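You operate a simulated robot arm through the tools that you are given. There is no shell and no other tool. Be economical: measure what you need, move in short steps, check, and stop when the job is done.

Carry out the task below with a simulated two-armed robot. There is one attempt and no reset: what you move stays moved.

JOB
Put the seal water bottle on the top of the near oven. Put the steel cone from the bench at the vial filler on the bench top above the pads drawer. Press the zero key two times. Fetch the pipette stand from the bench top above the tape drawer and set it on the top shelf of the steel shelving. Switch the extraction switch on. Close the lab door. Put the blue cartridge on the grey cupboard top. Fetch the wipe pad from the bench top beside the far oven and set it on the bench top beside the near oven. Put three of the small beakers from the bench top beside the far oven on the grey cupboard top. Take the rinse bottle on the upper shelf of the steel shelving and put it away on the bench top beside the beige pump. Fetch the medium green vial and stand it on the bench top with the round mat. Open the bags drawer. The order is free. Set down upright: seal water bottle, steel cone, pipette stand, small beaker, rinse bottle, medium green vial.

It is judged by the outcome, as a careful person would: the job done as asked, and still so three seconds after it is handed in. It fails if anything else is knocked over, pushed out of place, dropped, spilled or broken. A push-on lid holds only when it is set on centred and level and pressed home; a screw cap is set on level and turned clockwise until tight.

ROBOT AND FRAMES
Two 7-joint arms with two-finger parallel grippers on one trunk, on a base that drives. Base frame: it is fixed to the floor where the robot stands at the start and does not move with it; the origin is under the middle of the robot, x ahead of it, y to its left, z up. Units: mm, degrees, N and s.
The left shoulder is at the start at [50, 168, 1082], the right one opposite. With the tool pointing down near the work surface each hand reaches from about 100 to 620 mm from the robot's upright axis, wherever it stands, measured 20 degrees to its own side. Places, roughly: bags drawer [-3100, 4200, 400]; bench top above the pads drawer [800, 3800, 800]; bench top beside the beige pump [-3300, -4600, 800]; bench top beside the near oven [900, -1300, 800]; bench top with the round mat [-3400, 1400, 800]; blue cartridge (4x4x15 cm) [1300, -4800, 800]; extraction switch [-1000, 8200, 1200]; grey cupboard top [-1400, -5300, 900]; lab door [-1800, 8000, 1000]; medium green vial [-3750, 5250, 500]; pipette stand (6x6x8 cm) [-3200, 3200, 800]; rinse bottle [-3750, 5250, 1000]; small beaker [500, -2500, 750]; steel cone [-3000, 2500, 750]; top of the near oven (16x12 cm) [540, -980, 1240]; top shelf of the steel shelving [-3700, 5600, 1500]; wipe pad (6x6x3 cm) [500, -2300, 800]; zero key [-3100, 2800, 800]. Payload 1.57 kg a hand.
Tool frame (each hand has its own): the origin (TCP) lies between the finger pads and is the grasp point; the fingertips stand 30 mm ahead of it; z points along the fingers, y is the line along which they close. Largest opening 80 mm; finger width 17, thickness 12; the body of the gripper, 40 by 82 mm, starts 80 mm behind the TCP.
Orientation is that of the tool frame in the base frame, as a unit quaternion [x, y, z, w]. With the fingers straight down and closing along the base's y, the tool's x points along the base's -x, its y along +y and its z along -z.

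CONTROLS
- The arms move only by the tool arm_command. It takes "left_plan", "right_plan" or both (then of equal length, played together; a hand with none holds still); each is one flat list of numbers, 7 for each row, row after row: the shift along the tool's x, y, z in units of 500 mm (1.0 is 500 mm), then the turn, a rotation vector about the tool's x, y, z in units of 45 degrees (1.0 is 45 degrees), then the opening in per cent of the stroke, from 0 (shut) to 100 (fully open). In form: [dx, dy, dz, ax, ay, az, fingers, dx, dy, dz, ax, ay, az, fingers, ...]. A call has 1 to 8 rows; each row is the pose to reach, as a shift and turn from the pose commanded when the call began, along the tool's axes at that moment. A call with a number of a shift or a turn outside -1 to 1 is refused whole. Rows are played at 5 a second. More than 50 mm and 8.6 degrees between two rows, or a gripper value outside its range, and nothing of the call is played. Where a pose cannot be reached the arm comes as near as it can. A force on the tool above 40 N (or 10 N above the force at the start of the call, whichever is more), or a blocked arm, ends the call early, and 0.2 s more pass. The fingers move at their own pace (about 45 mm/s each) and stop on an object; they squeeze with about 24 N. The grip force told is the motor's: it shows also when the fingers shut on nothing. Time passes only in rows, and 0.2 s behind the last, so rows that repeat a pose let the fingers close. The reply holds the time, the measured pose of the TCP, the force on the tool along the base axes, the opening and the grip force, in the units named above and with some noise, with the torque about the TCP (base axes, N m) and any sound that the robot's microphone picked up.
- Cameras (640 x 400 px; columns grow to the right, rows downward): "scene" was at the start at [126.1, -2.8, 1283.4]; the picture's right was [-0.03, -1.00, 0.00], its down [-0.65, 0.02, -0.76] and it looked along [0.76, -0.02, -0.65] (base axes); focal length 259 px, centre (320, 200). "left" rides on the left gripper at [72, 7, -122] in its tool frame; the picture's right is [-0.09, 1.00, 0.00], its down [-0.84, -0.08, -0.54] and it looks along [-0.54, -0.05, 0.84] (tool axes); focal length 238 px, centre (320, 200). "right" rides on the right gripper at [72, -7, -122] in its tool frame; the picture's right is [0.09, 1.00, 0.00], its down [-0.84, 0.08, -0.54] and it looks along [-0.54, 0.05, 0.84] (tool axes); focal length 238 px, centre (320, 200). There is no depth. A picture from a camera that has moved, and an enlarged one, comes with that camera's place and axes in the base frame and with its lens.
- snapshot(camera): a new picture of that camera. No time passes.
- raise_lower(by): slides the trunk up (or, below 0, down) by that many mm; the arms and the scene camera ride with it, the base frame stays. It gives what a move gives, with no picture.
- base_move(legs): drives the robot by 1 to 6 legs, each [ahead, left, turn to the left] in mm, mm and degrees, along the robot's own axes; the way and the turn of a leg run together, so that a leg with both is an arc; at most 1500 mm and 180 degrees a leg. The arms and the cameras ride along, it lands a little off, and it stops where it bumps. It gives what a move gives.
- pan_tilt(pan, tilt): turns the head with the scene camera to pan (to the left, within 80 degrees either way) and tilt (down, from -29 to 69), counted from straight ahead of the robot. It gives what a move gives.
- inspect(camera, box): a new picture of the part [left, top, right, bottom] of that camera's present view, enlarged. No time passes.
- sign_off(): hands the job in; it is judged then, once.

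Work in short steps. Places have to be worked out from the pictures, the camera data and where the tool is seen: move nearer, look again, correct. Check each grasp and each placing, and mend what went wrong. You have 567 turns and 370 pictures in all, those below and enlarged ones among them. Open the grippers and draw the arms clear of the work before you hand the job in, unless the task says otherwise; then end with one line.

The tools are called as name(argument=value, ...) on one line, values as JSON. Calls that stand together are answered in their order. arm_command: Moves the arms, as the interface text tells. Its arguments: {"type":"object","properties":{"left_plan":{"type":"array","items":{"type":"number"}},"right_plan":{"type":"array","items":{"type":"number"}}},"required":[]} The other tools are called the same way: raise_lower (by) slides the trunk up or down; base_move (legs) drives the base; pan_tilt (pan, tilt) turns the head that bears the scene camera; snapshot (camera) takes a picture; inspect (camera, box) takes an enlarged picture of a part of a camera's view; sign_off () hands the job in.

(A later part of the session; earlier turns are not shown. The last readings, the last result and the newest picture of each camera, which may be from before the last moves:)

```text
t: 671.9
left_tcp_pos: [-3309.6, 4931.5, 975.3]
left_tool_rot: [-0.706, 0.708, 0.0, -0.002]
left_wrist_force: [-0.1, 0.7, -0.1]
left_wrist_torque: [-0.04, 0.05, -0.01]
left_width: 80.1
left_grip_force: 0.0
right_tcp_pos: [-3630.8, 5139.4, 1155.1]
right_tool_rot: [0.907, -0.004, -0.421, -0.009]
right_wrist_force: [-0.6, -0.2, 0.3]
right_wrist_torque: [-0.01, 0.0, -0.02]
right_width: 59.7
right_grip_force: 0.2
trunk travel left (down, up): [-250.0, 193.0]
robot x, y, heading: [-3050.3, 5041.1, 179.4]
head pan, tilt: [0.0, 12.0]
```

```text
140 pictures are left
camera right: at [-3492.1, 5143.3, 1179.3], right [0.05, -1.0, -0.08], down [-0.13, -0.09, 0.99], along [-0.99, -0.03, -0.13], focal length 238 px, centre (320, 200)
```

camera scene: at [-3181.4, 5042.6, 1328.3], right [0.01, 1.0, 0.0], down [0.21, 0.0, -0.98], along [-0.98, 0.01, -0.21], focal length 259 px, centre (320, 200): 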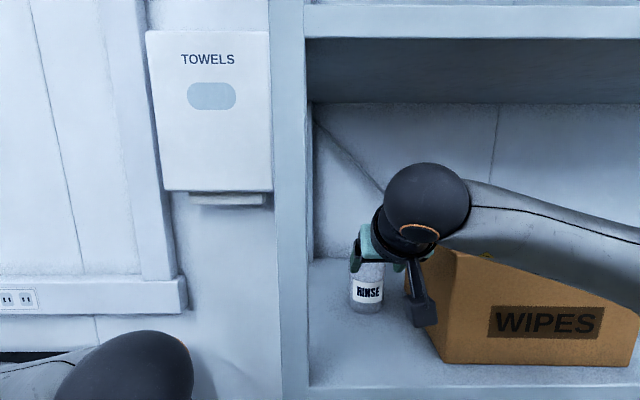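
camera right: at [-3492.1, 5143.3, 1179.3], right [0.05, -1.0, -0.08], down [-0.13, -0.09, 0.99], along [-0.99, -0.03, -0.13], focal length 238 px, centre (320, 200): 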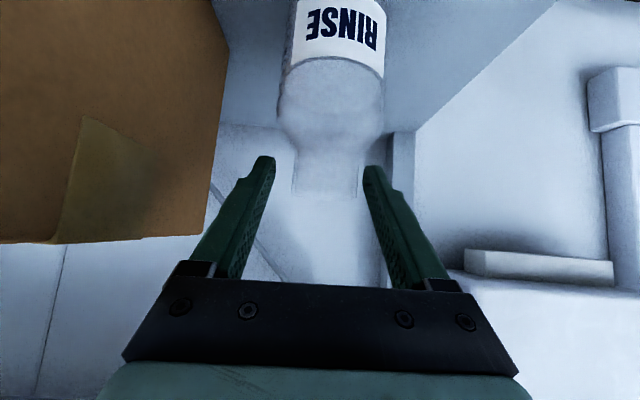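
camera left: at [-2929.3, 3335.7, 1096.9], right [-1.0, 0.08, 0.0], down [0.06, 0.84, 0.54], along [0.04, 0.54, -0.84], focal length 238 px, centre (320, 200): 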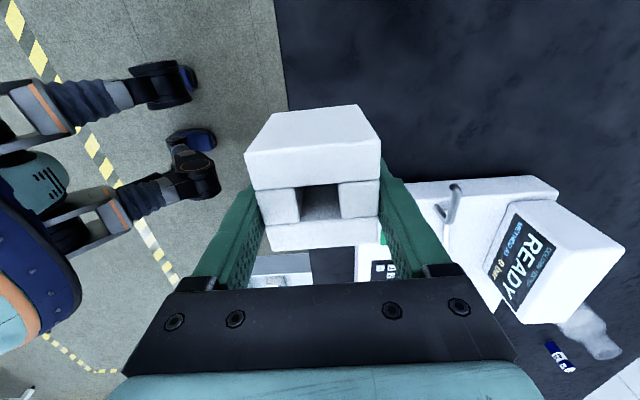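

Aligned with the neck. Close and check.

arm_command(right_plan=[0, 0.006, 0, 0, 0, 0, 75, 0, 0.006, 0, 0, 0, 0, 45, 0, 0.006, 0, 0, 0, 0, 30, 0, 0.006, 0, 0, 0, 0, 30, 0, 0.006, 0, 0, 0, 0, 30])

snapshot(camera="right")

```text
t: 673.1
left_tcp_pos: [-3309.6, 4932.3, 975.3]
left_tool_rot: [-0.706, 0.708, 0.0, -0.001]
left_wrist_force: [0.7, 0.0, -0.1]
left_wrist_torque: [0.02, -0.02, 0.01]
left_width: 80.0
left_grip_force: 0.1
right_tcp_pos: [-3629.4, 5137.3, 1156.5]
right_tool_rot: [0.907, -0.004, -0.421, -0.009]
right_wrist_force: [-0.9, 0.2, 0.1]
right_wrist_torque: [-0.19, 0.07, -0.02]
right_width: 41.4
right_grip_force: 23.8
trunk travel left (down, up): [-250.0, 193.0]
robot x, y, heading: [-3047.0, 5043.4, 179.6]
head pan, tilt: [0.0, 12.0]
```

```text
139 pictures are left
camera right: at [-3491.4, 5139.9, 1179.9], right [0.05, -1.0, -0.08], down [-0.13, -0.09, 0.99], along [-0.99, -0.04, -0.13], focal length 238 px, centre (320, 200)
```

right: 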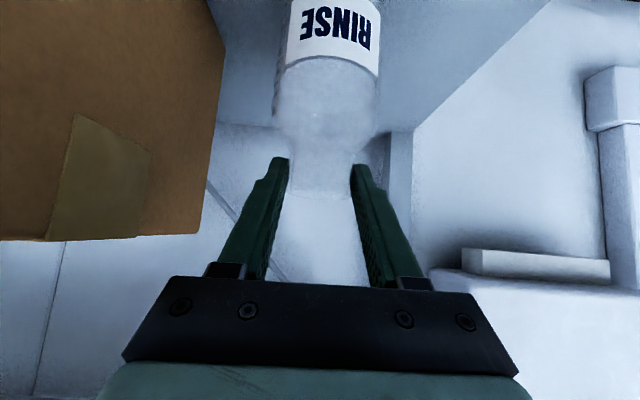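

Gripped at 41.4 mm. Lift 35 mm slowly, then back out straight.

arm_command(right_plan=[-0.015, 0, -0.013, 0, 0, 0, 30, -0.034, 0, -0.029, 0, 0, 0, 30, -0.053, 0, -0.045, 0, 0, 0, 30])

snapshot(camera="scene")

```text
t: 673.9
left_tcp_pos: [-3309.8, 4932.8, 975.9]
left_tool_rot: [-0.706, 0.708, 0.0, -0.002]
left_wrist_force: [0.5, -0.3, -0.2]
left_wrist_torque: [0.02, -0.01, -0.02]
left_width: 79.8
left_grip_force: 0.1
right_tcp_pos: [-3631.6, 5137.5, 1189.8]
right_tool_rot: [0.907, -0.004, -0.42, -0.009]
right_wrist_force: [0.9, 0.5, -3.8]
right_wrist_torque: [0.04, -0.03, 0.01]
right_width: 41.3
right_grip_force: 23.8
trunk travel left (down, up): [-250.0, 193.0]
robot x, y, heading: [-3049.8, 5042.5, 179.5]
head pan, tilt: [0.0, 12.0]
```

```text
138 pictures are left
camera scene: at [-3181.4, 5042.6, 1328.3], right [0.01, 1.0, 0.0], down [0.21, 0.0, -0.98], along [-0.98, 0.01, -0.21], focal length 259 px, centre (320, 200)
```

scene: 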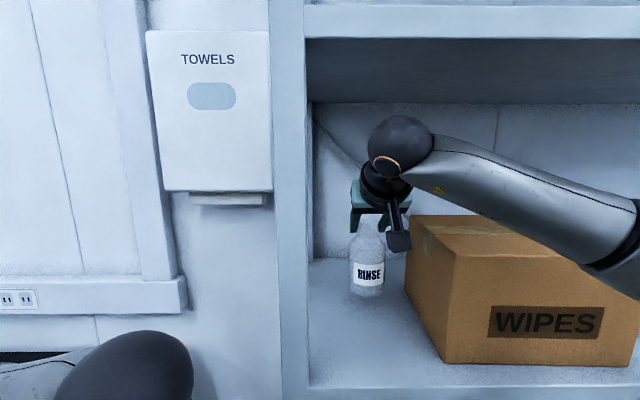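

Bottle hangs upright. Back out.

base_move(legs=[[-450, 0, 0]])

arm_command(right_plan=[0.05, 0, -0.06, 0, 0, 0, 30, 0.1, 0, -0.12, 0, 0, 0, 30, 0.14, 0, -0.16, 0, 0, 0, 30], left_plan=[0, 0, 0, 0, 0, -0.18, 100, 0, 0, 0, 0, 0, -0.36, 100, 0, 0, 0, 0, 0, -0.54, 100])

snapshot(camera="scene")

```text
t: 676.6
left_tcp_pos: [-2855.3, 4926.6, 976.1]
left_tool_rot: [0.712, -0.702, -0.001, 0.002]
left_wrist_force: [-0.9, -0.3, -1.1]
left_wrist_torque: [-0.02, 0.01, -0.02]
left_width: 79.9
left_grip_force: 0.0
right_tcp_pos: [-3181.3, 5126.9, 1190.3]
right_tool_rot: [0.907, 0.004, -0.42, -0.005]
right_wrist_force: [0.5, 0.6, -4.1]
right_wrist_torque: [0.01, -0.04, 0.01]
right_width: 41.6
right_grip_force: 24.0
trunk travel left (down, up): [-250.0, 193.0]
robot x, y, heading: [-2600.0, 5047.3, -179.8]
head pan, tilt: [0.0, 12.0]
```

```text
t: 677.4
left_tcp_pos: [-2856.7, 4926.9, 975.8]
left_tool_rot: [0.845, -0.535, 0.0, 0.002]
left_wrist_force: [0.8, 0.0, 0.6]
left_wrist_torque: [-0.01, -0.01, -0.01]
left_width: 80.1
left_grip_force: 0.1
right_tcp_pos: [-3074.4, 5125.5, 1189.6]
right_tool_rot: [0.908, 0.003, -0.42, -0.007]
right_wrist_force: [0.7, 0.2, -3.8]
right_wrist_torque: [-0.01, -0.02, -0.02]
right_width: 41.6
right_grip_force: 23.9
trunk travel left (down, up): [-250.0, 193.0]
robot x, y, heading: [-2596.0, 5041.3, -179.5]
head pan, tilt: [0.0, 12.0]
```

```text
137 pictures are left
camera scene: at [-2730.1, 5039.9, 1328.3], right [-0.01, 1.0, 0.0], down [0.21, 0.0, -0.98], along [-0.98, -0.01, -0.21], focal length 259 px, centre (320, 200)
```

scene: 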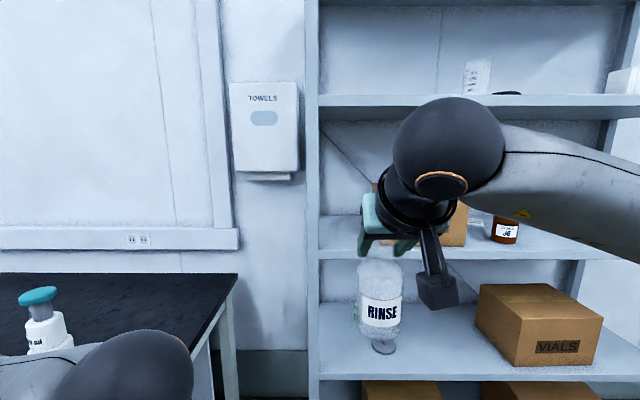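

Rinse bottle secure. Unroll the left hand to the normal orientation, then tilt it 50° for the vial.

arm_command(left_plan=[0, 0, 0, 0, 0, -0.18, 100, 0, 0, 0, 0, 0, -0.36, 100, 0, 0, 0, 0, 0, -0.54, 100, 0, 0, 0, 0, 0, -0.72, 100, 0, 0, 0, 0, 0, -0.9, 100, 0, 0, 0, 0, 0, -1.0, 100])

arm_command(left_plan=[0, 0, 0, 0, 0, -0.15, 100, 0, 0, 0, 0, 0, -0.3, 100, 0, 0, 0, 0, 0, -0.437, 100])

arm_command(left_plan=[0, 0, 0, 0, -0.18, 0, 100, 0, 0, 0, 0, -0.36, 0, 100, 0, 0, 0, 0, -0.54, 0, 100, 0, 0, 0, 0, -0.72, 0, 100, 0, 0, 0, 0, -0.9, 0, 100, 0, 0, 0, 0, -1.0, 0, 100])

```text
t: 678.8
left_tcp_pos: [-2857.2, 4927.1, 976.0]
left_tool_rot: [0.985, -0.171, -0.001, 0.0]
left_wrist_force: [0.6, 0.2, 0.4]
left_wrist_torque: [0.0, 0.0, 0.02]
left_width: 80.2
left_grip_force: 0.1
right_tcp_pos: [-3074.9, 5126.3, 1190.5]
right_tool_rot: [0.907, 0.003, -0.421, -0.006]
right_wrist_force: [0.4, 0.0, -3.9]
right_wrist_torque: [-0.04, -0.03, -0.02]
right_width: 41.1
right_grip_force: 24.2
trunk travel left (down, up): [-250.0, 193.0]
robot x, y, heading: [-2599.0, 5045.6, -179.7]
head pan, tilt: [0.0, 12.0]
```

```text
t: 679.6
left_tcp_pos: [-2857.2, 4927.3, 976.4]
left_tool_rot: [1.0, -0.001, -0.001, 0.001]
left_wrist_force: [-0.3, 0.5, 0.4]
left_wrist_torque: [-0.01, 0.03, 0.0]
left_width: 80.0
left_grip_force: 0.1
right_tcp_pos: [-3073.3, 5124.8, 1190.5]
right_tool_rot: [0.907, 0.005, -0.421, -0.004]
right_wrist_force: [-0.3, 0.6, -3.4]
right_wrist_torque: [0.01, -0.03, 0.0]
right_width: 41.4
right_grip_force: 23.7
trunk travel left (down, up): [-250.0, 193.0]
robot x, y, heading: [-2598.3, 5040.8, -179.6]
head pan, tilt: [0.0, 12.0]
```

```text
t: 681.0
left_tcp_pos: [-2894.2, 4993.1, 1001.3]
left_tool_rot: [0.924, 0.005, -0.383, 0.0]
left_wrist_force: [0.2, -0.2, 0.9]
left_wrist_torque: [0.0, 0.01, -0.02]
left_width: 80.0
left_grip_force: 0.1
left hand out of reach, approached as far as the arm can: row 2, 3, 4, 5, 6
right_tcp_pos: [-3074.0, 5125.9, 1189.8]
right_tool_rot: [0.908, 0.005, -0.42, -0.004]
right_wrist_force: [0.3, -0.3, -3.6]
right_wrist_torque: [0.02, -0.1, -0.03]
right_width: 41.4
right_grip_force: 23.9
trunk travel left (down, up): [-250.0, 193.0]
robot x, y, heading: [-2602.1, 5039.6, -179.7]
head pan, tilt: [0.0, 12.0]
```

Before the vial: retract the right hand (with the bottle) close to the body so it stays clear of the shelving.

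arm_command(right_plan=[0.05, 0, -0.06, 0, 0, 0, 30, 0.1, 0, -0.12, 0, 0, 0, 30, 0.15, -0.03, -0.18, 0, 0, 0, 30, 0.2, -0.06, -0.24, 0, 0, 0, 30, 0.25, -0.1, -0.3, 0, 0, 0, 30])

pan_tilt(pan=0, tilt=30)

snapshot(camera="scene")

```text
t: 682.2
left_tcp_pos: [-2894.5, 4991.6, 1001.2]
left_tool_rot: [0.923, 0.003, -0.384, 0.002]
left_wrist_force: [0.2, 0.2, 0.3]
left_wrist_torque: [0.0, 0.01, 0.0]
left_width: 80.2
left_grip_force: 0.0
right_tcp_pos: [-2880.6, 5180.0, 1189.9]
right_tool_rot: [0.912, -0.003, -0.411, -0.006]
right_wrist_force: [0.0, 0.2, -3.5]
right_wrist_torque: [0.0, -0.01, 0.03]
right_width: 41.2
right_grip_force: 23.4
trunk travel left (down, up): [-250.0, 193.0]
robot x, y, heading: [-2596.1, 5042.4, -179.9]
head pan, tilt: [0.0, 12.0]
```

```text
t: 683.0
left_tcp_pos: [-2893.1, 4993.1, 1000.7]
left_tool_rot: [0.924, 0.003, -0.382, 0.001]
left_wrist_force: [-0.9, 1.3, 0.3]
left_wrist_torque: [-0.01, 0.01, -0.01]
left_width: 79.8
left_grip_force: 0.1
right_tcp_pos: [-2881.7, 5179.5, 1186.7]
right_tool_rot: [0.912, 0.0, -0.41, -0.011]
right_wrist_force: [0.1, 0.2, -3.9]
right_wrist_torque: [-0.02, -0.03, 0.02]
right_width: 41.2
right_grip_force: 24.5
trunk travel left (down, up): [-250.0, 193.0]
robot x, y, heading: [-2597.5, 5038.9, -179.7]
head pan, tilt: [0.0, 30.0]
```

```text
136 pictures are left
camera scene: at [-2726.4, 5067.4, 1327.7], right [0.29, 0.96, 0.0], down [0.21, -0.06, -0.98], along [-0.94, 0.28, -0.21], focal length 259 px, centre (320, 200)
```

scene: 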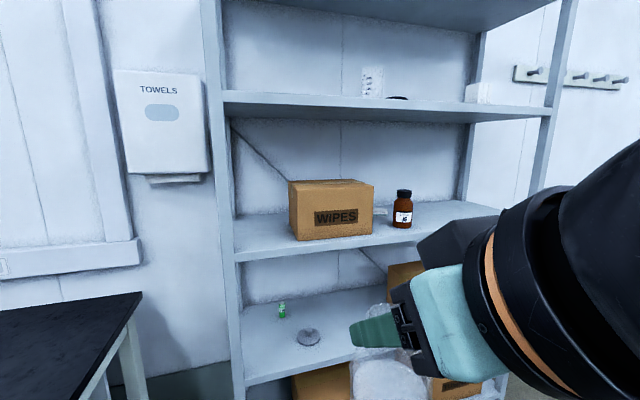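

The head camera seems pushed by the raised right arm. Move the right hand forward 50 and down 150 to free it.

arm_command(right_plan=[-0.04, 0, 0.06, 0, 0, 0, 30, -0.01, 0, 0.1, 0, 0, 0, 30, 0.05, -0.03, 0.15, 0, 0, 0, 30, 0.11, -0.06, 0.2, 0, 0, 0, 30, 0.16, -0.1, 0.245, 0, 0, 0, 30])

pan_tilt(pan=0, tilt=25)

snapshot(camera="scene")

```text
t: 684.2
left_tcp_pos: [-2894.9, 4993.3, 1001.5]
left_tool_rot: [0.924, 0.003, -0.382, 0.001]
left_wrist_force: [0.6, -0.2, -1.0]
left_wrist_torque: [0.0, -0.02, 0.01]
left_width: 80.0
left_grip_force: 0.0
right_tcp_pos: [-2961.5, 5216.8, 1091.4]
right_tool_rot: [0.908, 0.003, -0.418, -0.006]
right_wrist_force: [-0.3, 0.2, -3.6]
right_wrist_torque: [-0.02, -0.04, -0.01]
right_width: 41.4
right_grip_force: 24.1
right hand out of reach, approached as far as the arm can: row 4, 5
trunk travel left (down, up): [-250.0, 193.0]
robot x, y, heading: [-2600.0, 5040.2, -179.7]
head pan, tilt: [0.0, 30.0]
```

```text
t: 684.9
left_tcp_pos: [-2894.8, 4991.6, 1001.3]
left_tool_rot: [0.924, 0.003, -0.383, 0.002]
left_wrist_force: [-0.1, -1.0, -0.1]
left_wrist_torque: [0.0, -0.01, 0.01]
left_width: 80.1
left_grip_force: 0.0
right_tcp_pos: [-2960.6, 5214.9, 1090.0]
right_tool_rot: [0.908, 0.003, -0.419, -0.007]
right_wrist_force: [0.5, -0.6, -3.9]
right_wrist_torque: [-0.03, 0.0, -0.02]
right_width: 41.1
right_grip_force: 24.2
trunk travel left (down, up): [-250.0, 193.0]
robot x, y, heading: [-2599.4, 5043.0, -179.6]
head pan, tilt: [0.0, 25.0]
```

```text
135 pictures are left
camera scene: at [-2729.2, 5040.0, 1307.1], right [-0.01, 1.0, 0.0], down [0.42, 0.0, -0.91], along [-0.91, -0.01, -0.42], focal length 259 px, centre (320, 200)
```

scene: 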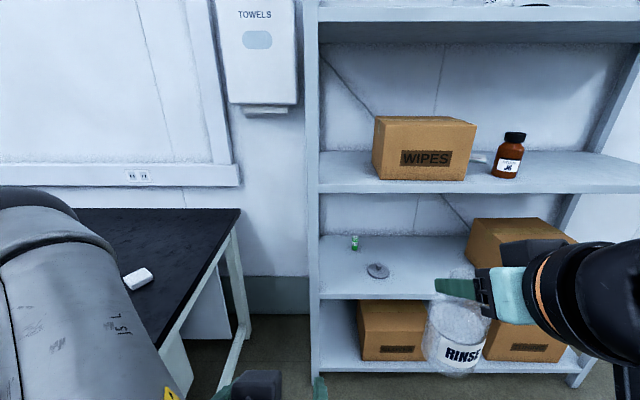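

Vial ≈(−3735,5193) on the shelf at z≈585. Lower the trunk 250 and move in front.

raise_lower(by=-250)

base_move(legs=[[0, -320, -0.4], [200, 0, 0]])

pan_tilt(pan=10, tilt=25)

snapshot(camera="scene")

snapshot(camera="left")

```text
t: 687.5
left_tcp_pos: [-2895.4, 4992.3, 752.8]
left_tool_rot: [0.924, 0.003, -0.383, 0.001]
left_wrist_force: [-0.3, 0.1, 0.6]
left_wrist_torque: [-0.01, 0.01, -0.01]
left_width: 80.2
left_grip_force: 0.0
right_tcp_pos: [-2961.7, 5215.6, 840.9]
right_tool_rot: [0.908, 0.004, -0.418, -0.006]
right_wrist_force: [0.6, 0.3, -4.3]
right_wrist_torque: [0.0, -0.03, -0.04]
right_width: 41.3
right_grip_force: 23.6
trunk travel left (down, up): [0.0, 443.0]
robot x, y, heading: [-2594.8, 5043.0, -179.8]
head pan, tilt: [0.0, 25.0]
```

```text
t: 692.0
left_tcp_pos: [-3087.8, 5316.4, 751.9]
left_tool_rot: [0.924, -0.001, -0.383, -0.001]
left_wrist_force: [0.0, 0.0, 0.1]
left_wrist_torque: [0.0, -0.03, -0.01]
left_width: 79.9
left_grip_force: 0.0
right_tcp_pos: [-3150.7, 5540.7, 839.6]
right_tool_rot: [0.908, -0.001, -0.419, -0.008]
right_wrist_force: [0.8, -0.3, -4.2]
right_wrist_torque: [0.03, -0.06, -0.02]
right_width: 41.2
right_grip_force: 24.1
trunk travel left (down, up): [0.0, 443.0]
robot x, y, heading: [-2791.6, 5359.1, 179.6]
head pan, tilt: [0.0, 25.0]
```

```text
t: 692.7
left_tcp_pos: [-3086.2, 5317.0, 751.2]
left_tool_rot: [0.924, -0.001, -0.383, -0.001]
left_wrist_force: [-0.2, -0.3, -0.1]
left_wrist_torque: [0.02, 0.01, 0.01]
left_width: 80.0
left_grip_force: 0.0
right_tcp_pos: [-3150.4, 5540.3, 841.2]
right_tool_rot: [0.908, -0.001, -0.418, -0.008]
right_wrist_force: [-0.2, -0.3, -3.9]
right_wrist_torque: [0.02, -0.02, 0.03]
right_width: 41.4
right_grip_force: 23.9
trunk travel left (down, up): [0.0, 443.0]
robot x, y, heading: [-2789.8, 5365.0, 179.7]
head pan, tilt: [10.0, 25.0]
```

```text
134 pictures are left
camera scene: at [-2919.5, 5346.4, 1057.5], right [-0.17, 0.99, 0.0], down [0.42, 0.07, -0.91], along [-0.89, -0.15, -0.42], focal length 259 px, centre (320, 200)
```

scene: 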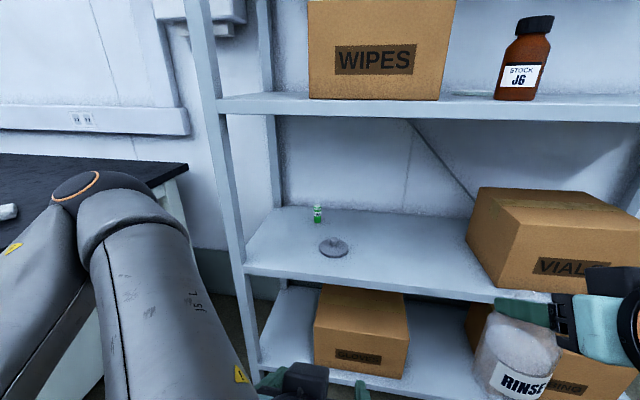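

```text
133 pictures are left
camera left: at [-2951.1, 5310.2, 787.2], right [-0.07, -1.0, 0.06], down [-0.21, 0.08, 0.97], along [-0.98, 0.05, -0.21], focal length 238 px, centre (320, 200)
```

left: 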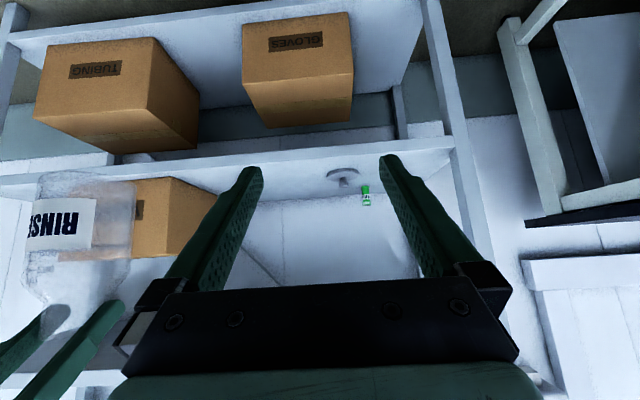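

Vial ≈(−3744,5195), base ≈577. Extend the left arm forward, left and down here first (so the elbow straightens), then drive in.

arm_command(left_plan=[-0.034, 0.031, 0.072, 0, 0, 0, 60, -0.067, 0.061, 0.145, 0, 0, 0, 60, -0.101, 0.092, 0.217, 0, 0, 0, 60, -0.134, 0.122, 0.29, 0, 0, 0, 60, -0.168, 0.153, 0.362, 0, 0, 0, 60, -0.202, 0.183, 0.435, 0, 0, 0, 60, -0.235, 0.214, 0.507, 0, 0, 0, 60, -0.269, 0.244, 0.58, 0, 0, 0, 60])

snapshot(camera="scene")

snapshot(camera="left")

```text
t: 694.5
left_tcp_pos: [-3391.1, 5192.8, 639.1]
left_tool_rot: [0.924, -0.002, -0.383, -0.001]
left_wrist_force: [0.0, 0.6, -0.1]
left_wrist_torque: [0.0, -0.03, -0.01]
left_width: 48.0
left_grip_force: 0.0
right_tcp_pos: [-3151.8, 5540.1, 841.0]
right_tool_rot: [0.908, 0.0, -0.419, -0.008]
right_wrist_force: [0.0, 0.7, -4.8]
right_wrist_torque: [-0.01, -0.06, 0.01]
right_width: 41.2
right_grip_force: 24.3
trunk travel left (down, up): [0.0, 443.0]
robot x, y, heading: [-2791.0, 5361.3, 180.0]
head pan, tilt: [10.0, 25.0]
```

```text
132 pictures are left
camera scene: at [-2919.4, 5346.4, 1057.5], right [-0.17, 0.99, 0.0], down [0.42, 0.07, -0.91], along [-0.89, -0.15, -0.42], focal length 259 px, centre (320, 200)
```

scene: 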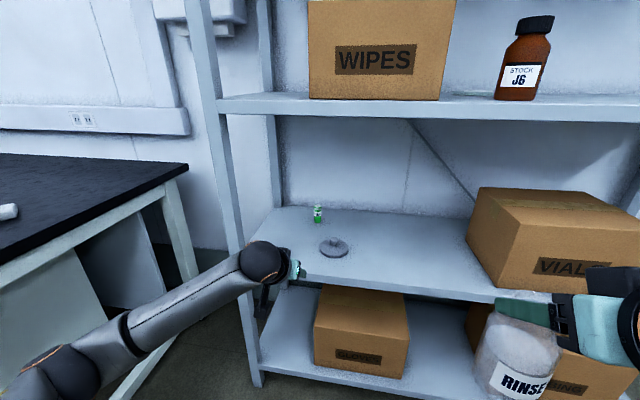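

```text
131 pictures are left
camera left: at [-3253.3, 5187.3, 675.1], right [-0.07, -1.0, 0.07], down [-0.21, 0.08, 0.98], along [-0.98, 0.06, -0.21], focal length 238 px, centre (320, 200)
```

left: 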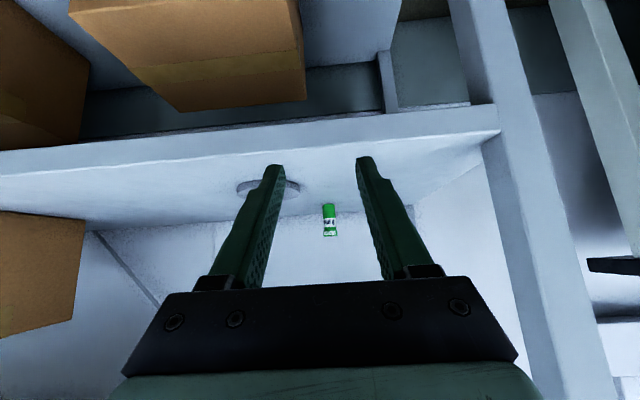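

The forearm would meet the left post, so I shift the base right 80 mm and reach further with a straighter arm before driving in.

base_move(legs=[[0, -82, 0]])

arm_command(left_plan=[-0.01, 0.08, 0.01, 0, 0, 0, 60, -0.03, 0.16, 0.03, 0, 0, 0, 60, -0.08, 0.164, 0.085, 0, 0, 0, 60, -0.12, 0.164, 0.13, 0, 0, 0, 60, -0.15, 0.164, 0.16, 0, 0, 0, 60])

snapshot(camera="scene")

```text
t: 695.9
left_tcp_pos: [-3388.4, 5279.8, 639.8]
left_tool_rot: [0.924, -0.003, -0.383, -0.002]
left_wrist_force: [-0.6, 0.0, 0.3]
left_wrist_torque: [0.04, -0.02, 0.02]
left_width: 47.9
left_grip_force: 0.0
right_tcp_pos: [-3150.2, 5626.0, 840.8]
right_tool_rot: [0.908, -0.002, -0.418, -0.008]
right_wrist_force: [0.9, 0.3, -4.6]
right_wrist_torque: [-0.02, -0.04, -0.02]
right_width: 41.3
right_grip_force: 23.7
trunk travel left (down, up): [0.0, 443.0]
robot x, y, heading: [-2791.7, 5448.5, 179.6]
head pan, tilt: [10.0, 25.0]
```

```text
t: 697.1
left_tcp_pos: [-3498.8, 5198.9, 636.8]
left_tool_rot: [0.924, -0.003, -0.383, -0.001]
left_wrist_force: [1.0, 0.4, -0.1]
left_wrist_torque: [0.01, -0.01, 0.03]
left_width: 47.9
left_grip_force: 0.1
right_tcp_pos: [-3149.3, 5626.4, 840.2]
right_tool_rot: [0.908, -0.002, -0.419, -0.009]
right_wrist_force: [-0.1, 0.3, -4.0]
right_wrist_torque: [-0.02, -0.04, 0.01]
right_width: 41.0
right_grip_force: 23.6
trunk travel left (down, up): [0.0, 443.0]
robot x, y, heading: [-2788.6, 5447.4, 179.5]
head pan, tilt: [10.0, 25.0]
```

```text
130 pictures are left
camera scene: at [-2919.1, 5431.3, 1057.5], right [-0.17, 0.99, 0.0], down [0.42, 0.07, -0.91], along [-0.89, -0.15, -0.42], focal length 259 px, centre (320, 200)
```

scene: 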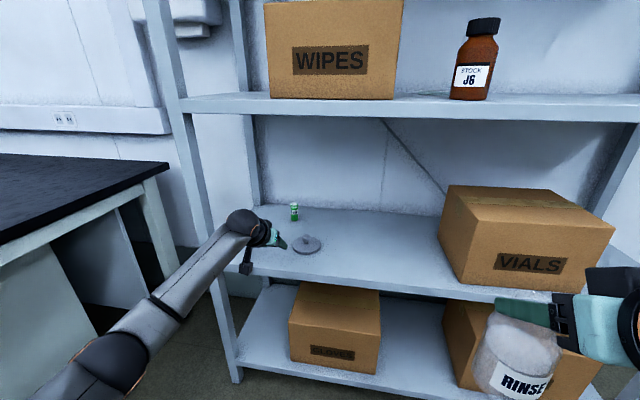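

Forearm now clears the post. Drive ahead 150 and check alignment.

base_move(legs=[[150, 0, 0]])

snapshot(camera="left")

snapshot(camera="scene")

```text
t: 698.5
left_tcp_pos: [-3647.2, 5201.9, 636.7]
left_tool_rot: [0.924, -0.005, -0.382, -0.002]
left_wrist_force: [-0.1, -0.3, -0.1]
left_wrist_torque: [0.04, 0.01, -0.04]
left_width: 48.1
left_grip_force: 0.1
right_tcp_pos: [-3296.7, 5628.9, 840.3]
right_tool_rot: [0.908, -0.003, -0.418, -0.009]
right_wrist_force: [0.2, 0.4, -4.1]
right_wrist_torque: [-0.01, -0.04, -0.01]
right_width: 41.1
right_grip_force: 24.1
trunk travel left (down, up): [0.0, 443.0]
robot x, y, heading: [-2934.9, 5448.3, 179.5]
head pan, tilt: [10.0, 25.0]
```

```text
129 pictures are left
camera left: at [-3510.9, 5195.9, 672.5], right [-0.08, -0.99, 0.06], down [-0.21, 0.08, 0.98], along [-0.98, 0.06, -0.21], focal length 238 px, centre (320, 200)
```

left: 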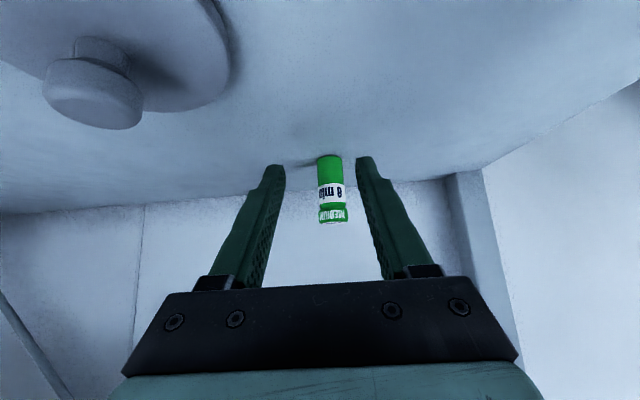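

```text
128 pictures are left
camera scene: at [-3067.5, 5433.1, 1057.5], right [-0.16, 0.99, 0.0], down [0.42, 0.07, -0.91], along [-0.89, -0.15, -0.42], focal length 259 px, centre (320, 200)
```

scene: 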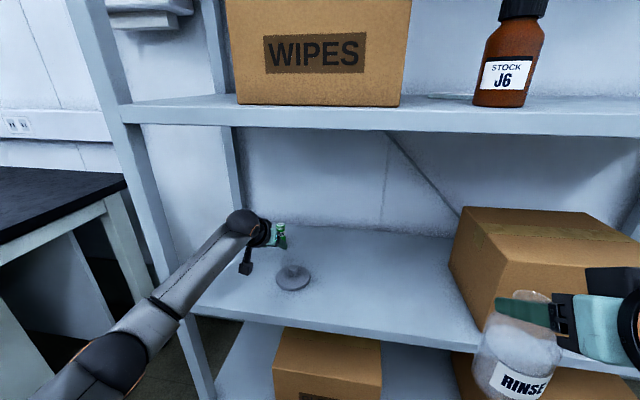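

Vial is 10 mm left of the hand axis. Shift left 10, lower 18, then drive ahead 82.

arm_command(left_plan=[0.012, 0.01, 0.012, 0, 0, 0, 60, 0.025, 0.02, 0.025, 0, 0, 0, 60])

base_move(legs=[[60, 0, 0]])

snapshot(camera="left")

```text
t: 699.1
left_tcp_pos: [-3645.7, 5192.2, 620.3]
left_tool_rot: [0.924, -0.004, -0.383, -0.001]
left_wrist_force: [0.7, -0.1, -1.2]
left_wrist_torque: [0.02, 0.02, 0.01]
left_width: 47.9
left_grip_force: 0.1
right_tcp_pos: [-3298.1, 5627.8, 840.7]
right_tool_rot: [0.909, -0.004, -0.417, -0.009]
right_wrist_force: [-0.4, 0.3, -3.5]
right_wrist_torque: [-0.01, -0.05, 0.0]
right_width: 41.1
right_grip_force: 24.2
trunk travel left (down, up): [0.0, 443.0]
robot x, y, heading: [-2935.3, 5443.7, 179.4]
head pan, tilt: [10.0, 25.0]
```

```text
t: 700.1
left_tcp_pos: [-3706.2, 5193.7, 619.8]
left_tool_rot: [0.924, -0.005, -0.383, -0.002]
left_wrist_force: [-0.5, -0.7, 1.0]
left_wrist_torque: [0.01, -0.01, -0.01]
left_width: 48.1
left_grip_force: 0.0
right_tcp_pos: [-3358.3, 5630.1, 843.1]
right_tool_rot: [0.908, -0.004, -0.419, -0.009]
right_wrist_force: [0.5, -0.4, -3.8]
right_wrist_torque: [-0.02, -0.08, 0.05]
right_width: 41.3
right_grip_force: 23.9
trunk travel left (down, up): [0.0, 443.0]
robot x, y, heading: [-3001.3, 5451.2, 179.3]
head pan, tilt: [10.0, 25.0]
```

```text
127 pictures are left
camera left: at [-3570.0, 5186.9, 656.0], right [-0.08, -0.99, 0.06], down [-0.21, 0.08, 0.98], along [-0.98, 0.06, -0.21], focal length 238 px, centre (320, 200)
```

left: 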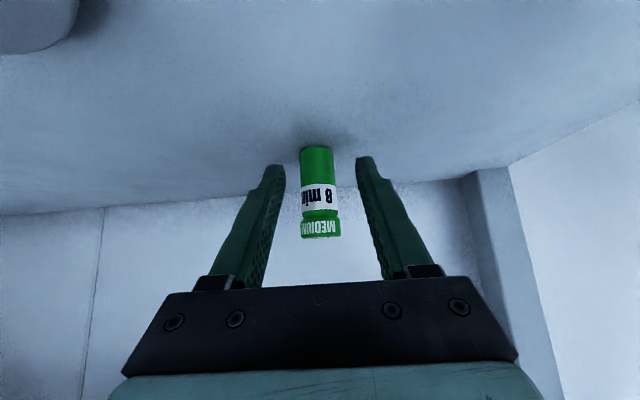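

Centred; 31 mm to go. Advance and close.

arm_command(left_plan=[-0.037, 0, 0.051, 0, 0, 0, 60, -0.037, 0, 0.051, 0, 0, 0, 60, -0.037, 0, 0.051, 0, 0, 0, 30, -0.037, 0, 0.051, 0, 0, 0, 15, -0.037, 0, 0.051, 0, 0, 0, 15])

snapshot(camera="left")

```text
t: 701.3
left_tcp_pos: [-3738.2, 5193.3, 615.6]
left_tool_rot: [0.924, -0.005, -0.382, -0.003]
left_wrist_force: [-0.1, 1.0, 0.0]
left_wrist_torque: [-0.02, 0.0, 0.02]
left_width: 25.0
left_grip_force: 23.6
right_tcp_pos: [-3356.4, 5628.1, 842.5]
right_tool_rot: [0.908, -0.003, -0.419, -0.009]
right_wrist_force: [-0.4, -0.1, -3.2]
right_wrist_torque: [0.01, -0.04, 0.0]
right_width: 41.3
right_grip_force: 23.9
trunk travel left (down, up): [0.0, 443.0]
robot x, y, heading: [-2998.3, 5451.3, 179.0]
head pan, tilt: [10.0, 25.0]
```

```text
126 pictures are left
camera left: at [-3601.3, 5186.5, 650.3], right [-0.08, -0.99, 0.06], down [-0.21, 0.08, 0.98], along [-0.98, 0.06, -0.21], focal length 238 px, centre (320, 200)
```

left: 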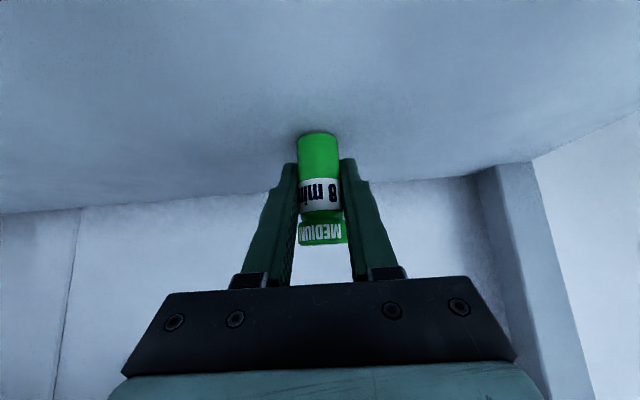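

Gripped (25 mm). Lift 40 mm and back out straight.

arm_command(left_plan=[-0.02, 0, -0.02, 0, 0, 0, 15, -0.04, 0, -0.04, 0, 0, 0, 15, -0.056, 0, -0.056, 0, 0, 0, 15])

base_move(legs=[[-500, 0, 0]])

snapshot(camera="scene")

```text
t: 702.1
left_tcp_pos: [-3735.2, 5194.8, 656.8]
left_tool_rot: [0.924, -0.004, -0.383, -0.001]
left_wrist_force: [-0.3, -0.1, -0.5]
left_wrist_torque: [0.0, -0.03, -0.02]
left_width: 25.0
left_grip_force: 23.6
right_tcp_pos: [-3355.8, 5630.3, 839.8]
right_tool_rot: [0.908, -0.003, -0.418, -0.009]
right_wrist_force: [0.2, -0.2, -3.5]
right_wrist_torque: [0.04, -0.01, -0.04]
right_width: 41.5
right_grip_force: 23.7
trunk travel left (down, up): [0.0, 443.0]
robot x, y, heading: [-2995.6, 5449.4, 179.4]
head pan, tilt: [10.0, 25.0]
```

```text
t: 705.0
left_tcp_pos: [-3238.5, 5191.2, 656.4]
left_tool_rot: [0.924, -0.006, -0.382, -0.002]
left_wrist_force: [-0.8, 0.9, -0.2]
left_wrist_torque: [0.02, -0.01, -0.02]
left_width: 24.7
left_grip_force: 23.9
right_tcp_pos: [-2858.5, 5624.0, 839.8]
right_tool_rot: [0.908, -0.006, -0.419, -0.011]
right_wrist_force: [0.0, 0.4, -4.5]
right_wrist_torque: [-0.01, -0.03, 0.0]
right_width: 41.0
right_grip_force: 24.3
trunk travel left (down, up): [0.0, 443.0]
robot x, y, heading: [-2500.8, 5438.1, 179.1]
head pan, tilt: [10.0, 25.0]
```

```text
125 pictures are left
camera scene: at [-2629.0, 5428.0, 1057.5], right [-0.16, 0.99, 0.0], down [0.42, 0.07, -0.91], along [-0.89, -0.14, -0.42], focal length 259 px, centre (320, 200)
```

scene: 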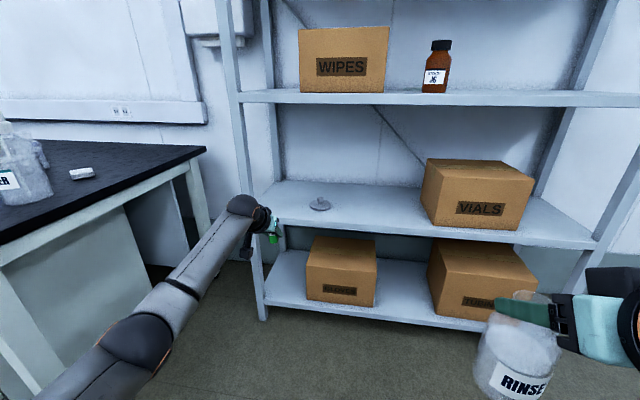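

Both items held. Raise the trunk, retract the left hand.

raise_lower(by=250)

arm_command(left_plan=[0.06, 0, -0.06, 0, 0, 0, 15, 0.12, 0, -0.12, 0, 0, 0, 15, 0.18, 0, -0.18, 0, 0, 0, 15, 0.24, 0, -0.24, 0, 0, 0, 15, 0.3, 0, -0.3, 0, 0, 0, 15, 0.36, 0, -0.36, 0, 0, 0, 15, 0.42, 0, -0.42, 0, 0, 0, 15])

base_move(legs=[[-700, 0, 0.8], [0, 1400, 0], [0, 1400, 0], [0, 1200, 0]])

pan_tilt(pan=5, tilt=20)

snapshot(camera="scene")

```text
t: 707.6
left_tcp_pos: [-3238.9, 5191.2, 907.4]
left_tool_rot: [0.924, -0.007, -0.383, -0.003]
left_wrist_force: [0.1, 0.2, -1.3]
left_wrist_torque: [0.01, 0.02, -0.01]
left_width: 24.7
left_grip_force: 23.8
right_tcp_pos: [-2857.6, 5623.9, 1089.5]
right_tool_rot: [0.908, -0.006, -0.418, -0.01]
right_wrist_force: [-0.8, -0.4, -4.6]
right_wrist_torque: [0.01, -0.03, 0.0]
right_width: 41.3
right_grip_force: 24.2
trunk travel left (down, up): [-250.0, 193.0]
robot x, y, heading: [-2500.0, 5440.0, 178.9]
head pan, tilt: [10.0, 25.0]
```

```text
t: 709.2
left_tcp_pos: [-2942.1, 5188.4, 903.7]
left_tool_rot: [0.924, -0.006, -0.383, -0.003]
left_wrist_force: [0.0, 0.1, -0.4]
left_wrist_torque: [0.03, 0.01, -0.03]
left_width: 24.6
left_grip_force: 23.3
right_tcp_pos: [-2857.8, 5625.5, 1090.8]
right_tool_rot: [0.908, -0.006, -0.419, -0.01]
right_wrist_force: [0.1, 0.1, -4.0]
right_wrist_torque: [-0.02, -0.05, 0.01]
right_width: 41.5
right_grip_force: 24.4
trunk travel left (down, up): [-250.0, 193.0]
robot x, y, heading: [-2497.2, 5443.6, 179.3]
head pan, tilt: [10.0, 25.0]
```

```text
t: 747.7
left_tcp_pos: [-2254.9, 1145.6, 904.4]
left_tool_rot: [0.924, 0.001, -0.382, 0.001]
left_wrist_force: [0.0, -0.2, -0.2]
left_wrist_torque: [0.0, -0.02, 0.03]
left_width: 24.5
left_grip_force: 24.2
right_tcp_pos: [-2176.5, 1583.5, 1090.3]
right_tool_rot: [0.908, 0.002, -0.419, -0.007]
right_wrist_force: [-0.4, -0.6, -4.5]
right_wrist_torque: [-0.01, 0.01, 0.0]
right_width: 41.3
right_grip_force: 24.0
trunk travel left (down, up): [-250.0, 193.0]
robot x, y, heading: [-1816.9, 1406.3, -180.0]
head pan, tilt: [10.0, 25.0]
```

```text
t: 748.4
left_tcp_pos: [-2254.5, 1144.5, 904.0]
left_tool_rot: [0.924, 0.001, -0.382, 0.0]
left_wrist_force: [-0.1, -0.5, -1.2]
left_wrist_torque: [0.02, 0.05, -0.01]
left_width: 24.4
left_grip_force: 23.8
right_tcp_pos: [-2175.9, 1582.9, 1089.4]
right_tool_rot: [0.909, 0.002, -0.417, -0.007]
right_wrist_force: [0.2, 0.1, -3.8]
right_wrist_torque: [-0.02, -0.04, -0.01]
right_width: 41.3
right_grip_force: 24.4
trunk travel left (down, up): [-250.0, 193.0]
robot x, y, heading: [-1816.9, 1408.6, -179.8]
head pan, tilt: [5.0, 20.0]
```

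```text
124 pictures are left
camera scene: at [-1947.1, 1398.6, 1315.6], right [-0.09, 1.0, 0.0], down [0.34, 0.03, -0.94], along [-0.94, -0.08, -0.34], focal length 259 px, centre (320, 200)
```

scene: 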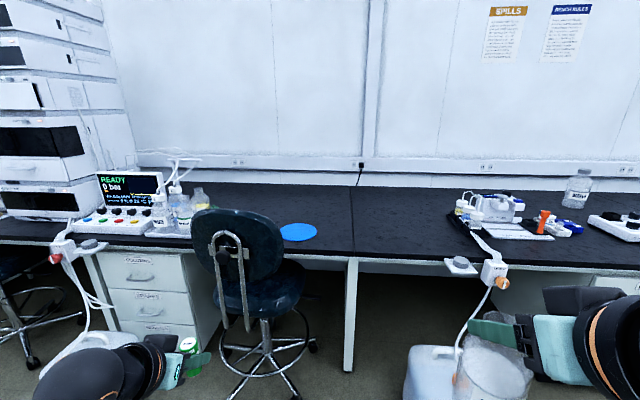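

The blue round mat is at ≈(−3045,1200); I'll stand the vial beside it at ≈(−2990,1355), left of the seam (y≈1453). Approach with the arm extended to avoid the chair.

base_move(legs=[[0, -135, 0], [300, 0, 0]])

arm_command(left_plan=[-0.06, -0.03, 0.06, 0, 0, 0, 15, -0.12, -0.06, 0.12, 0, 0, 0, 15, -0.18, -0.09, 0.18, 0, 0, 0, 15, -0.24, -0.12, 0.24, 0, 0, 0, 15, -0.3, -0.14, 0.3, 0, 0, 0, 15, -0.35, -0.15, 0.35, 0, 0, 0, 15])

pan_tilt(pan=10, tilt=30)

snapshot(camera="scene")

```text
t: 751.8
left_tcp_pos: [-2548.8, 1282.4, 904.5]
left_tool_rot: [0.924, -0.002, -0.382, -0.001]
left_wrist_force: [-0.9, 0.1, 0.0]
left_wrist_torque: [-0.01, 0.01, 0.02]
left_width: 24.8
left_grip_force: 24.0
right_tcp_pos: [-2467.7, 1720.5, 1091.5]
right_tool_rot: [0.908, -0.002, -0.418, -0.008]
right_wrist_force: [0.3, -0.2, -3.8]
right_wrist_torque: [-0.02, -0.03, 0.0]
right_width: 41.1
right_grip_force: 23.3
trunk travel left (down, up): [-250.0, 193.0]
robot x, y, heading: [-2105.1, 1541.7, 179.6]
head pan, tilt: [5.0, 20.0]
```

```text
t: 753.2
left_tcp_pos: [-2794.6, 1361.2, 904.2]
left_tool_rot: [0.924, -0.003, -0.383, -0.001]
left_wrist_force: [-0.4, -0.3, 0.5]
left_wrist_torque: [-0.01, -0.02, 0.01]
left_width: 24.8
left_grip_force: 24.1
right_tcp_pos: [-2468.8, 1720.8, 1090.7]
right_tool_rot: [0.909, -0.002, -0.418, -0.008]
right_wrist_force: [-0.6, -0.2, -3.1]
right_wrist_torque: [-0.01, -0.06, -0.02]
right_width: 41.4
right_grip_force: 24.2
trunk travel left (down, up): [-250.0, 193.0]
robot x, y, heading: [-2106.5, 1542.2, 179.6]
head pan, tilt: [5.0, 20.0]
```

```text
t: 754.0
left_tcp_pos: [-2794.3, 1361.5, 903.3]
left_tool_rot: [0.924, -0.003, -0.383, -0.002]
left_wrist_force: [0.4, -0.5, -0.5]
left_wrist_torque: [0.03, 0.04, -0.02]
left_width: 24.7
left_grip_force: 23.5
right_tcp_pos: [-2468.7, 1720.6, 1090.2]
right_tool_rot: [0.909, -0.002, -0.417, -0.009]
right_wrist_force: [1.0, 0.0, -4.6]
right_wrist_torque: [-0.01, -0.03, -0.01]
right_width: 41.5
right_grip_force: 23.8
trunk travel left (down, up): [-250.0, 193.0]
robot x, y, heading: [-2108.1, 1541.5, 179.6]
head pan, tilt: [10.0, 30.0]
```

```text
123 pictures are left
camera scene: at [-2235.0, 1526.2, 1299.6], right [-0.17, 0.99, 0.0], down [0.49, 0.08, -0.87], along [-0.85, -0.14, -0.5], focal length 259 px, centre (320, 200)
```

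scene: 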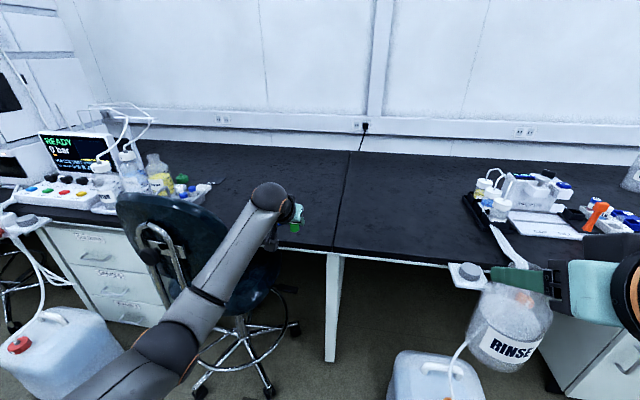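

Drive ahead 190 and view with the left camera.

base_move(legs=[[190, 0, 0]])

snapshot(camera="left")

snapshot(camera="scene")

```text
t: 755.5
left_tcp_pos: [-2985.2, 1356.3, 902.7]
left_tool_rot: [0.924, 0.001, -0.382, 0.001]
left_wrist_force: [-0.3, 1.1, 0.1]
left_wrist_torque: [0.02, -0.01, -0.01]
left_width: 24.6
left_grip_force: 23.4
right_tcp_pos: [-2660.7, 1717.4, 1089.7]
right_tool_rot: [0.908, 0.002, -0.418, -0.008]
right_wrist_force: [0.6, 0.9, -3.3]
right_wrist_torque: [-0.01, -0.01, 0.04]
right_width: 41.1
right_grip_force: 24.3
trunk travel left (down, up): [-250.0, 193.0]
robot x, y, heading: [-2301.6, 1542.0, -179.9]
head pan, tilt: [10.0, 30.0]
```

```text
122 pictures are left
camera left: at [-2849.7, 1351.0, 938.7], right [-0.06, -1.0, 0.06], down [-0.21, 0.08, 0.97], along [-0.98, 0.05, -0.21], focal length 238 px, centre (320, 200)
```

left: 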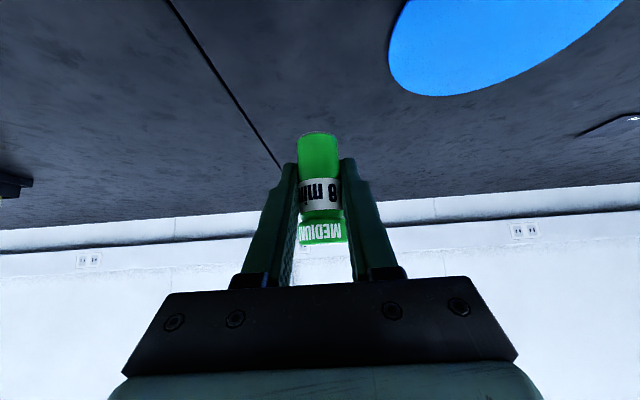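

```text
121 pictures are left
camera scene: at [-2428.1, 1525.8, 1299.4], right [-0.17, 0.98, 0.0], down [0.49, 0.09, -0.87], along [-0.85, -0.15, -0.5], focal length 259 px, centre (320, 200)
```

scene: 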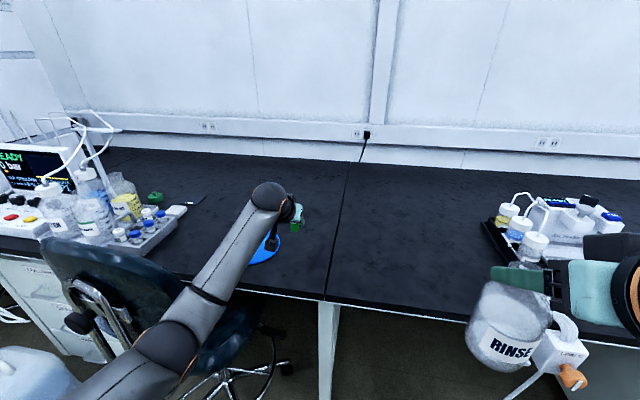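

Clear of mat and seam. Lower toward the bench.

arm_command(left_plan=[0.05, 0, 0.05, 0, 0, 0, 15, 0.1, 0, 0.1, 0, 0, 0, 15, 0.13, 0, 0.13, 0, 0, 0, 15, 0.14, 0, 0.14, 0, 0, 0, 15])

inspect(camera="scene", box=[220, 170, 360, 280])

```text
t: 756.5
left_tcp_pos: [-2985.0, 1356.1, 803.3]
left_tool_rot: [0.924, 0.0, -0.383, -0.001]
left_wrist_force: [0.6, -0.3, -0.5]
left_wrist_torque: [-0.02, -0.02, 0.01]
left_width: 24.6
left_grip_force: 23.8
right_tcp_pos: [-2660.5, 1719.6, 1090.8]
right_tool_rot: [0.909, 0.002, -0.418, -0.007]
right_wrist_force: [0.2, 0.3, -4.0]
right_wrist_torque: [0.01, -0.02, 0.02]
right_width: 41.5
right_grip_force: 23.8
trunk travel left (down, up): [-250.0, 193.0]
robot x, y, heading: [-2298.5, 1539.7, -180.0]
head pan, tilt: [10.0, 30.0]
```

```text
3.64 times, centred on (290, 225) of scene
camera zoom: at [-2427.6, 1525.8, 1299.5], right [-0.17, 0.98, 0.0], down [0.49, 0.09, -0.87], along [-0.85, -0.15, -0.5], focal length 940 px, centre (429, 109)
```

zoom: 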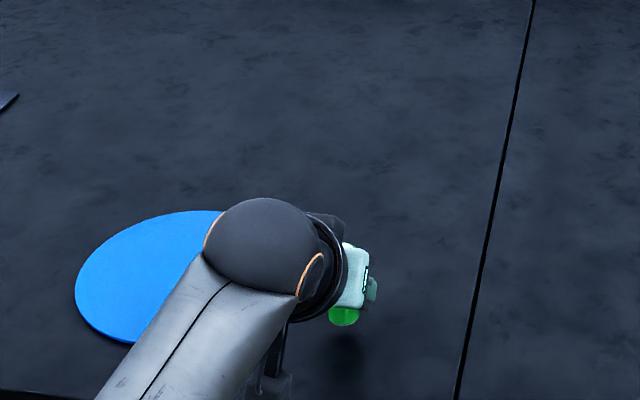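

Continue down in 2 mm steps to contact.

arm_command(left_plan=[0.006, 0, 0.006, 0, 0, 0, 15, 0.009, 0, 0.009, 0, 0, 0, 15, 0.012, 0, 0.012, 0, 0, 0, 15, 0.015, 0, 0.015, 0, 0, 0, 15, 0.018, 0, 0.018, 0, 0, 0, 15])

```text
t: 757.7
left_tcp_pos: [-2986.8, 1356.6, 791.7]
left_tool_rot: [0.924, 0.0, -0.382, 0.001]
left_wrist_force: [-0.3, 0.4, 0.4]
left_wrist_torque: [-0.05, 0.0, -0.01]
left_width: 24.9
left_grip_force: 24.3
right_tcp_pos: [-2662.3, 1719.0, 1090.4]
right_tool_rot: [0.908, 0.001, -0.418, -0.008]
right_wrist_force: [-0.1, -0.3, -3.7]
right_wrist_torque: [0.01, -0.05, 0.02]
right_width: 41.3
right_grip_force: 24.3
trunk travel left (down, up): [-250.0, 193.0]
robot x, y, heading: [-2297.4, 1542.6, -180.0]
head pan, tilt: [10.0, 30.0]
```

arm_command(left_plan=[0.003, 0, 0.003, 0, 0, 0, 15, 0.006, 0, 0.006, 0, 0, 0, 15, 0.009, 0, 0.009, 0, 0, 0, 15])

snapshot(camera="left")

```text
t: 758.5
left_tcp_pos: [-2985.3, 1356.6, 790.6]
left_tool_rot: [0.922, 0.0, -0.386, 0.0]
left_wrist_force: [1.4, -1.8, 10.8]
left_wrist_torque: [-0.07, -0.1, -0.02]
left_width: 24.9
left_grip_force: 24.3
right_tcp_pos: [-2661.1, 1719.3, 1091.8]
right_tool_rot: [0.908, 0.003, -0.418, -0.006]
right_wrist_force: [0.0, -0.1, -3.8]
right_wrist_torque: [-0.04, -0.04, -0.05]
right_width: 41.2
right_grip_force: 24.0
trunk travel left (down, up): [-250.0, 193.0]
robot x, y, heading: [-2296.2, 1542.3, -180.2]
head pan, tilt: [10.0, 30.0]
```

```text
119 pictures are left
camera left: at [-2849.0, 1350.9, 824.3], right [-0.06, -1.0, 0.07], down [-0.2, 0.08, 0.98], along [-0.98, 0.05, -0.2], focal length 238 px, centre (320, 200)
```

left: 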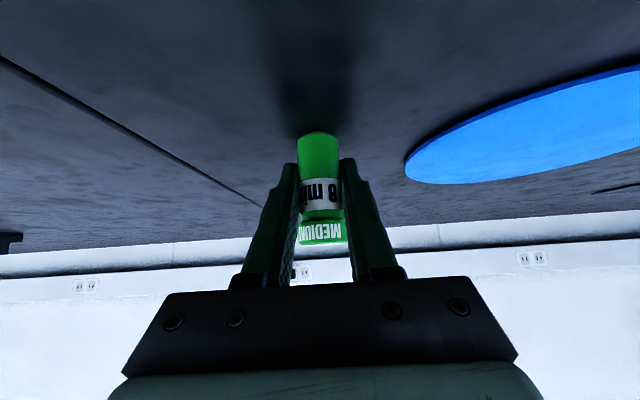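

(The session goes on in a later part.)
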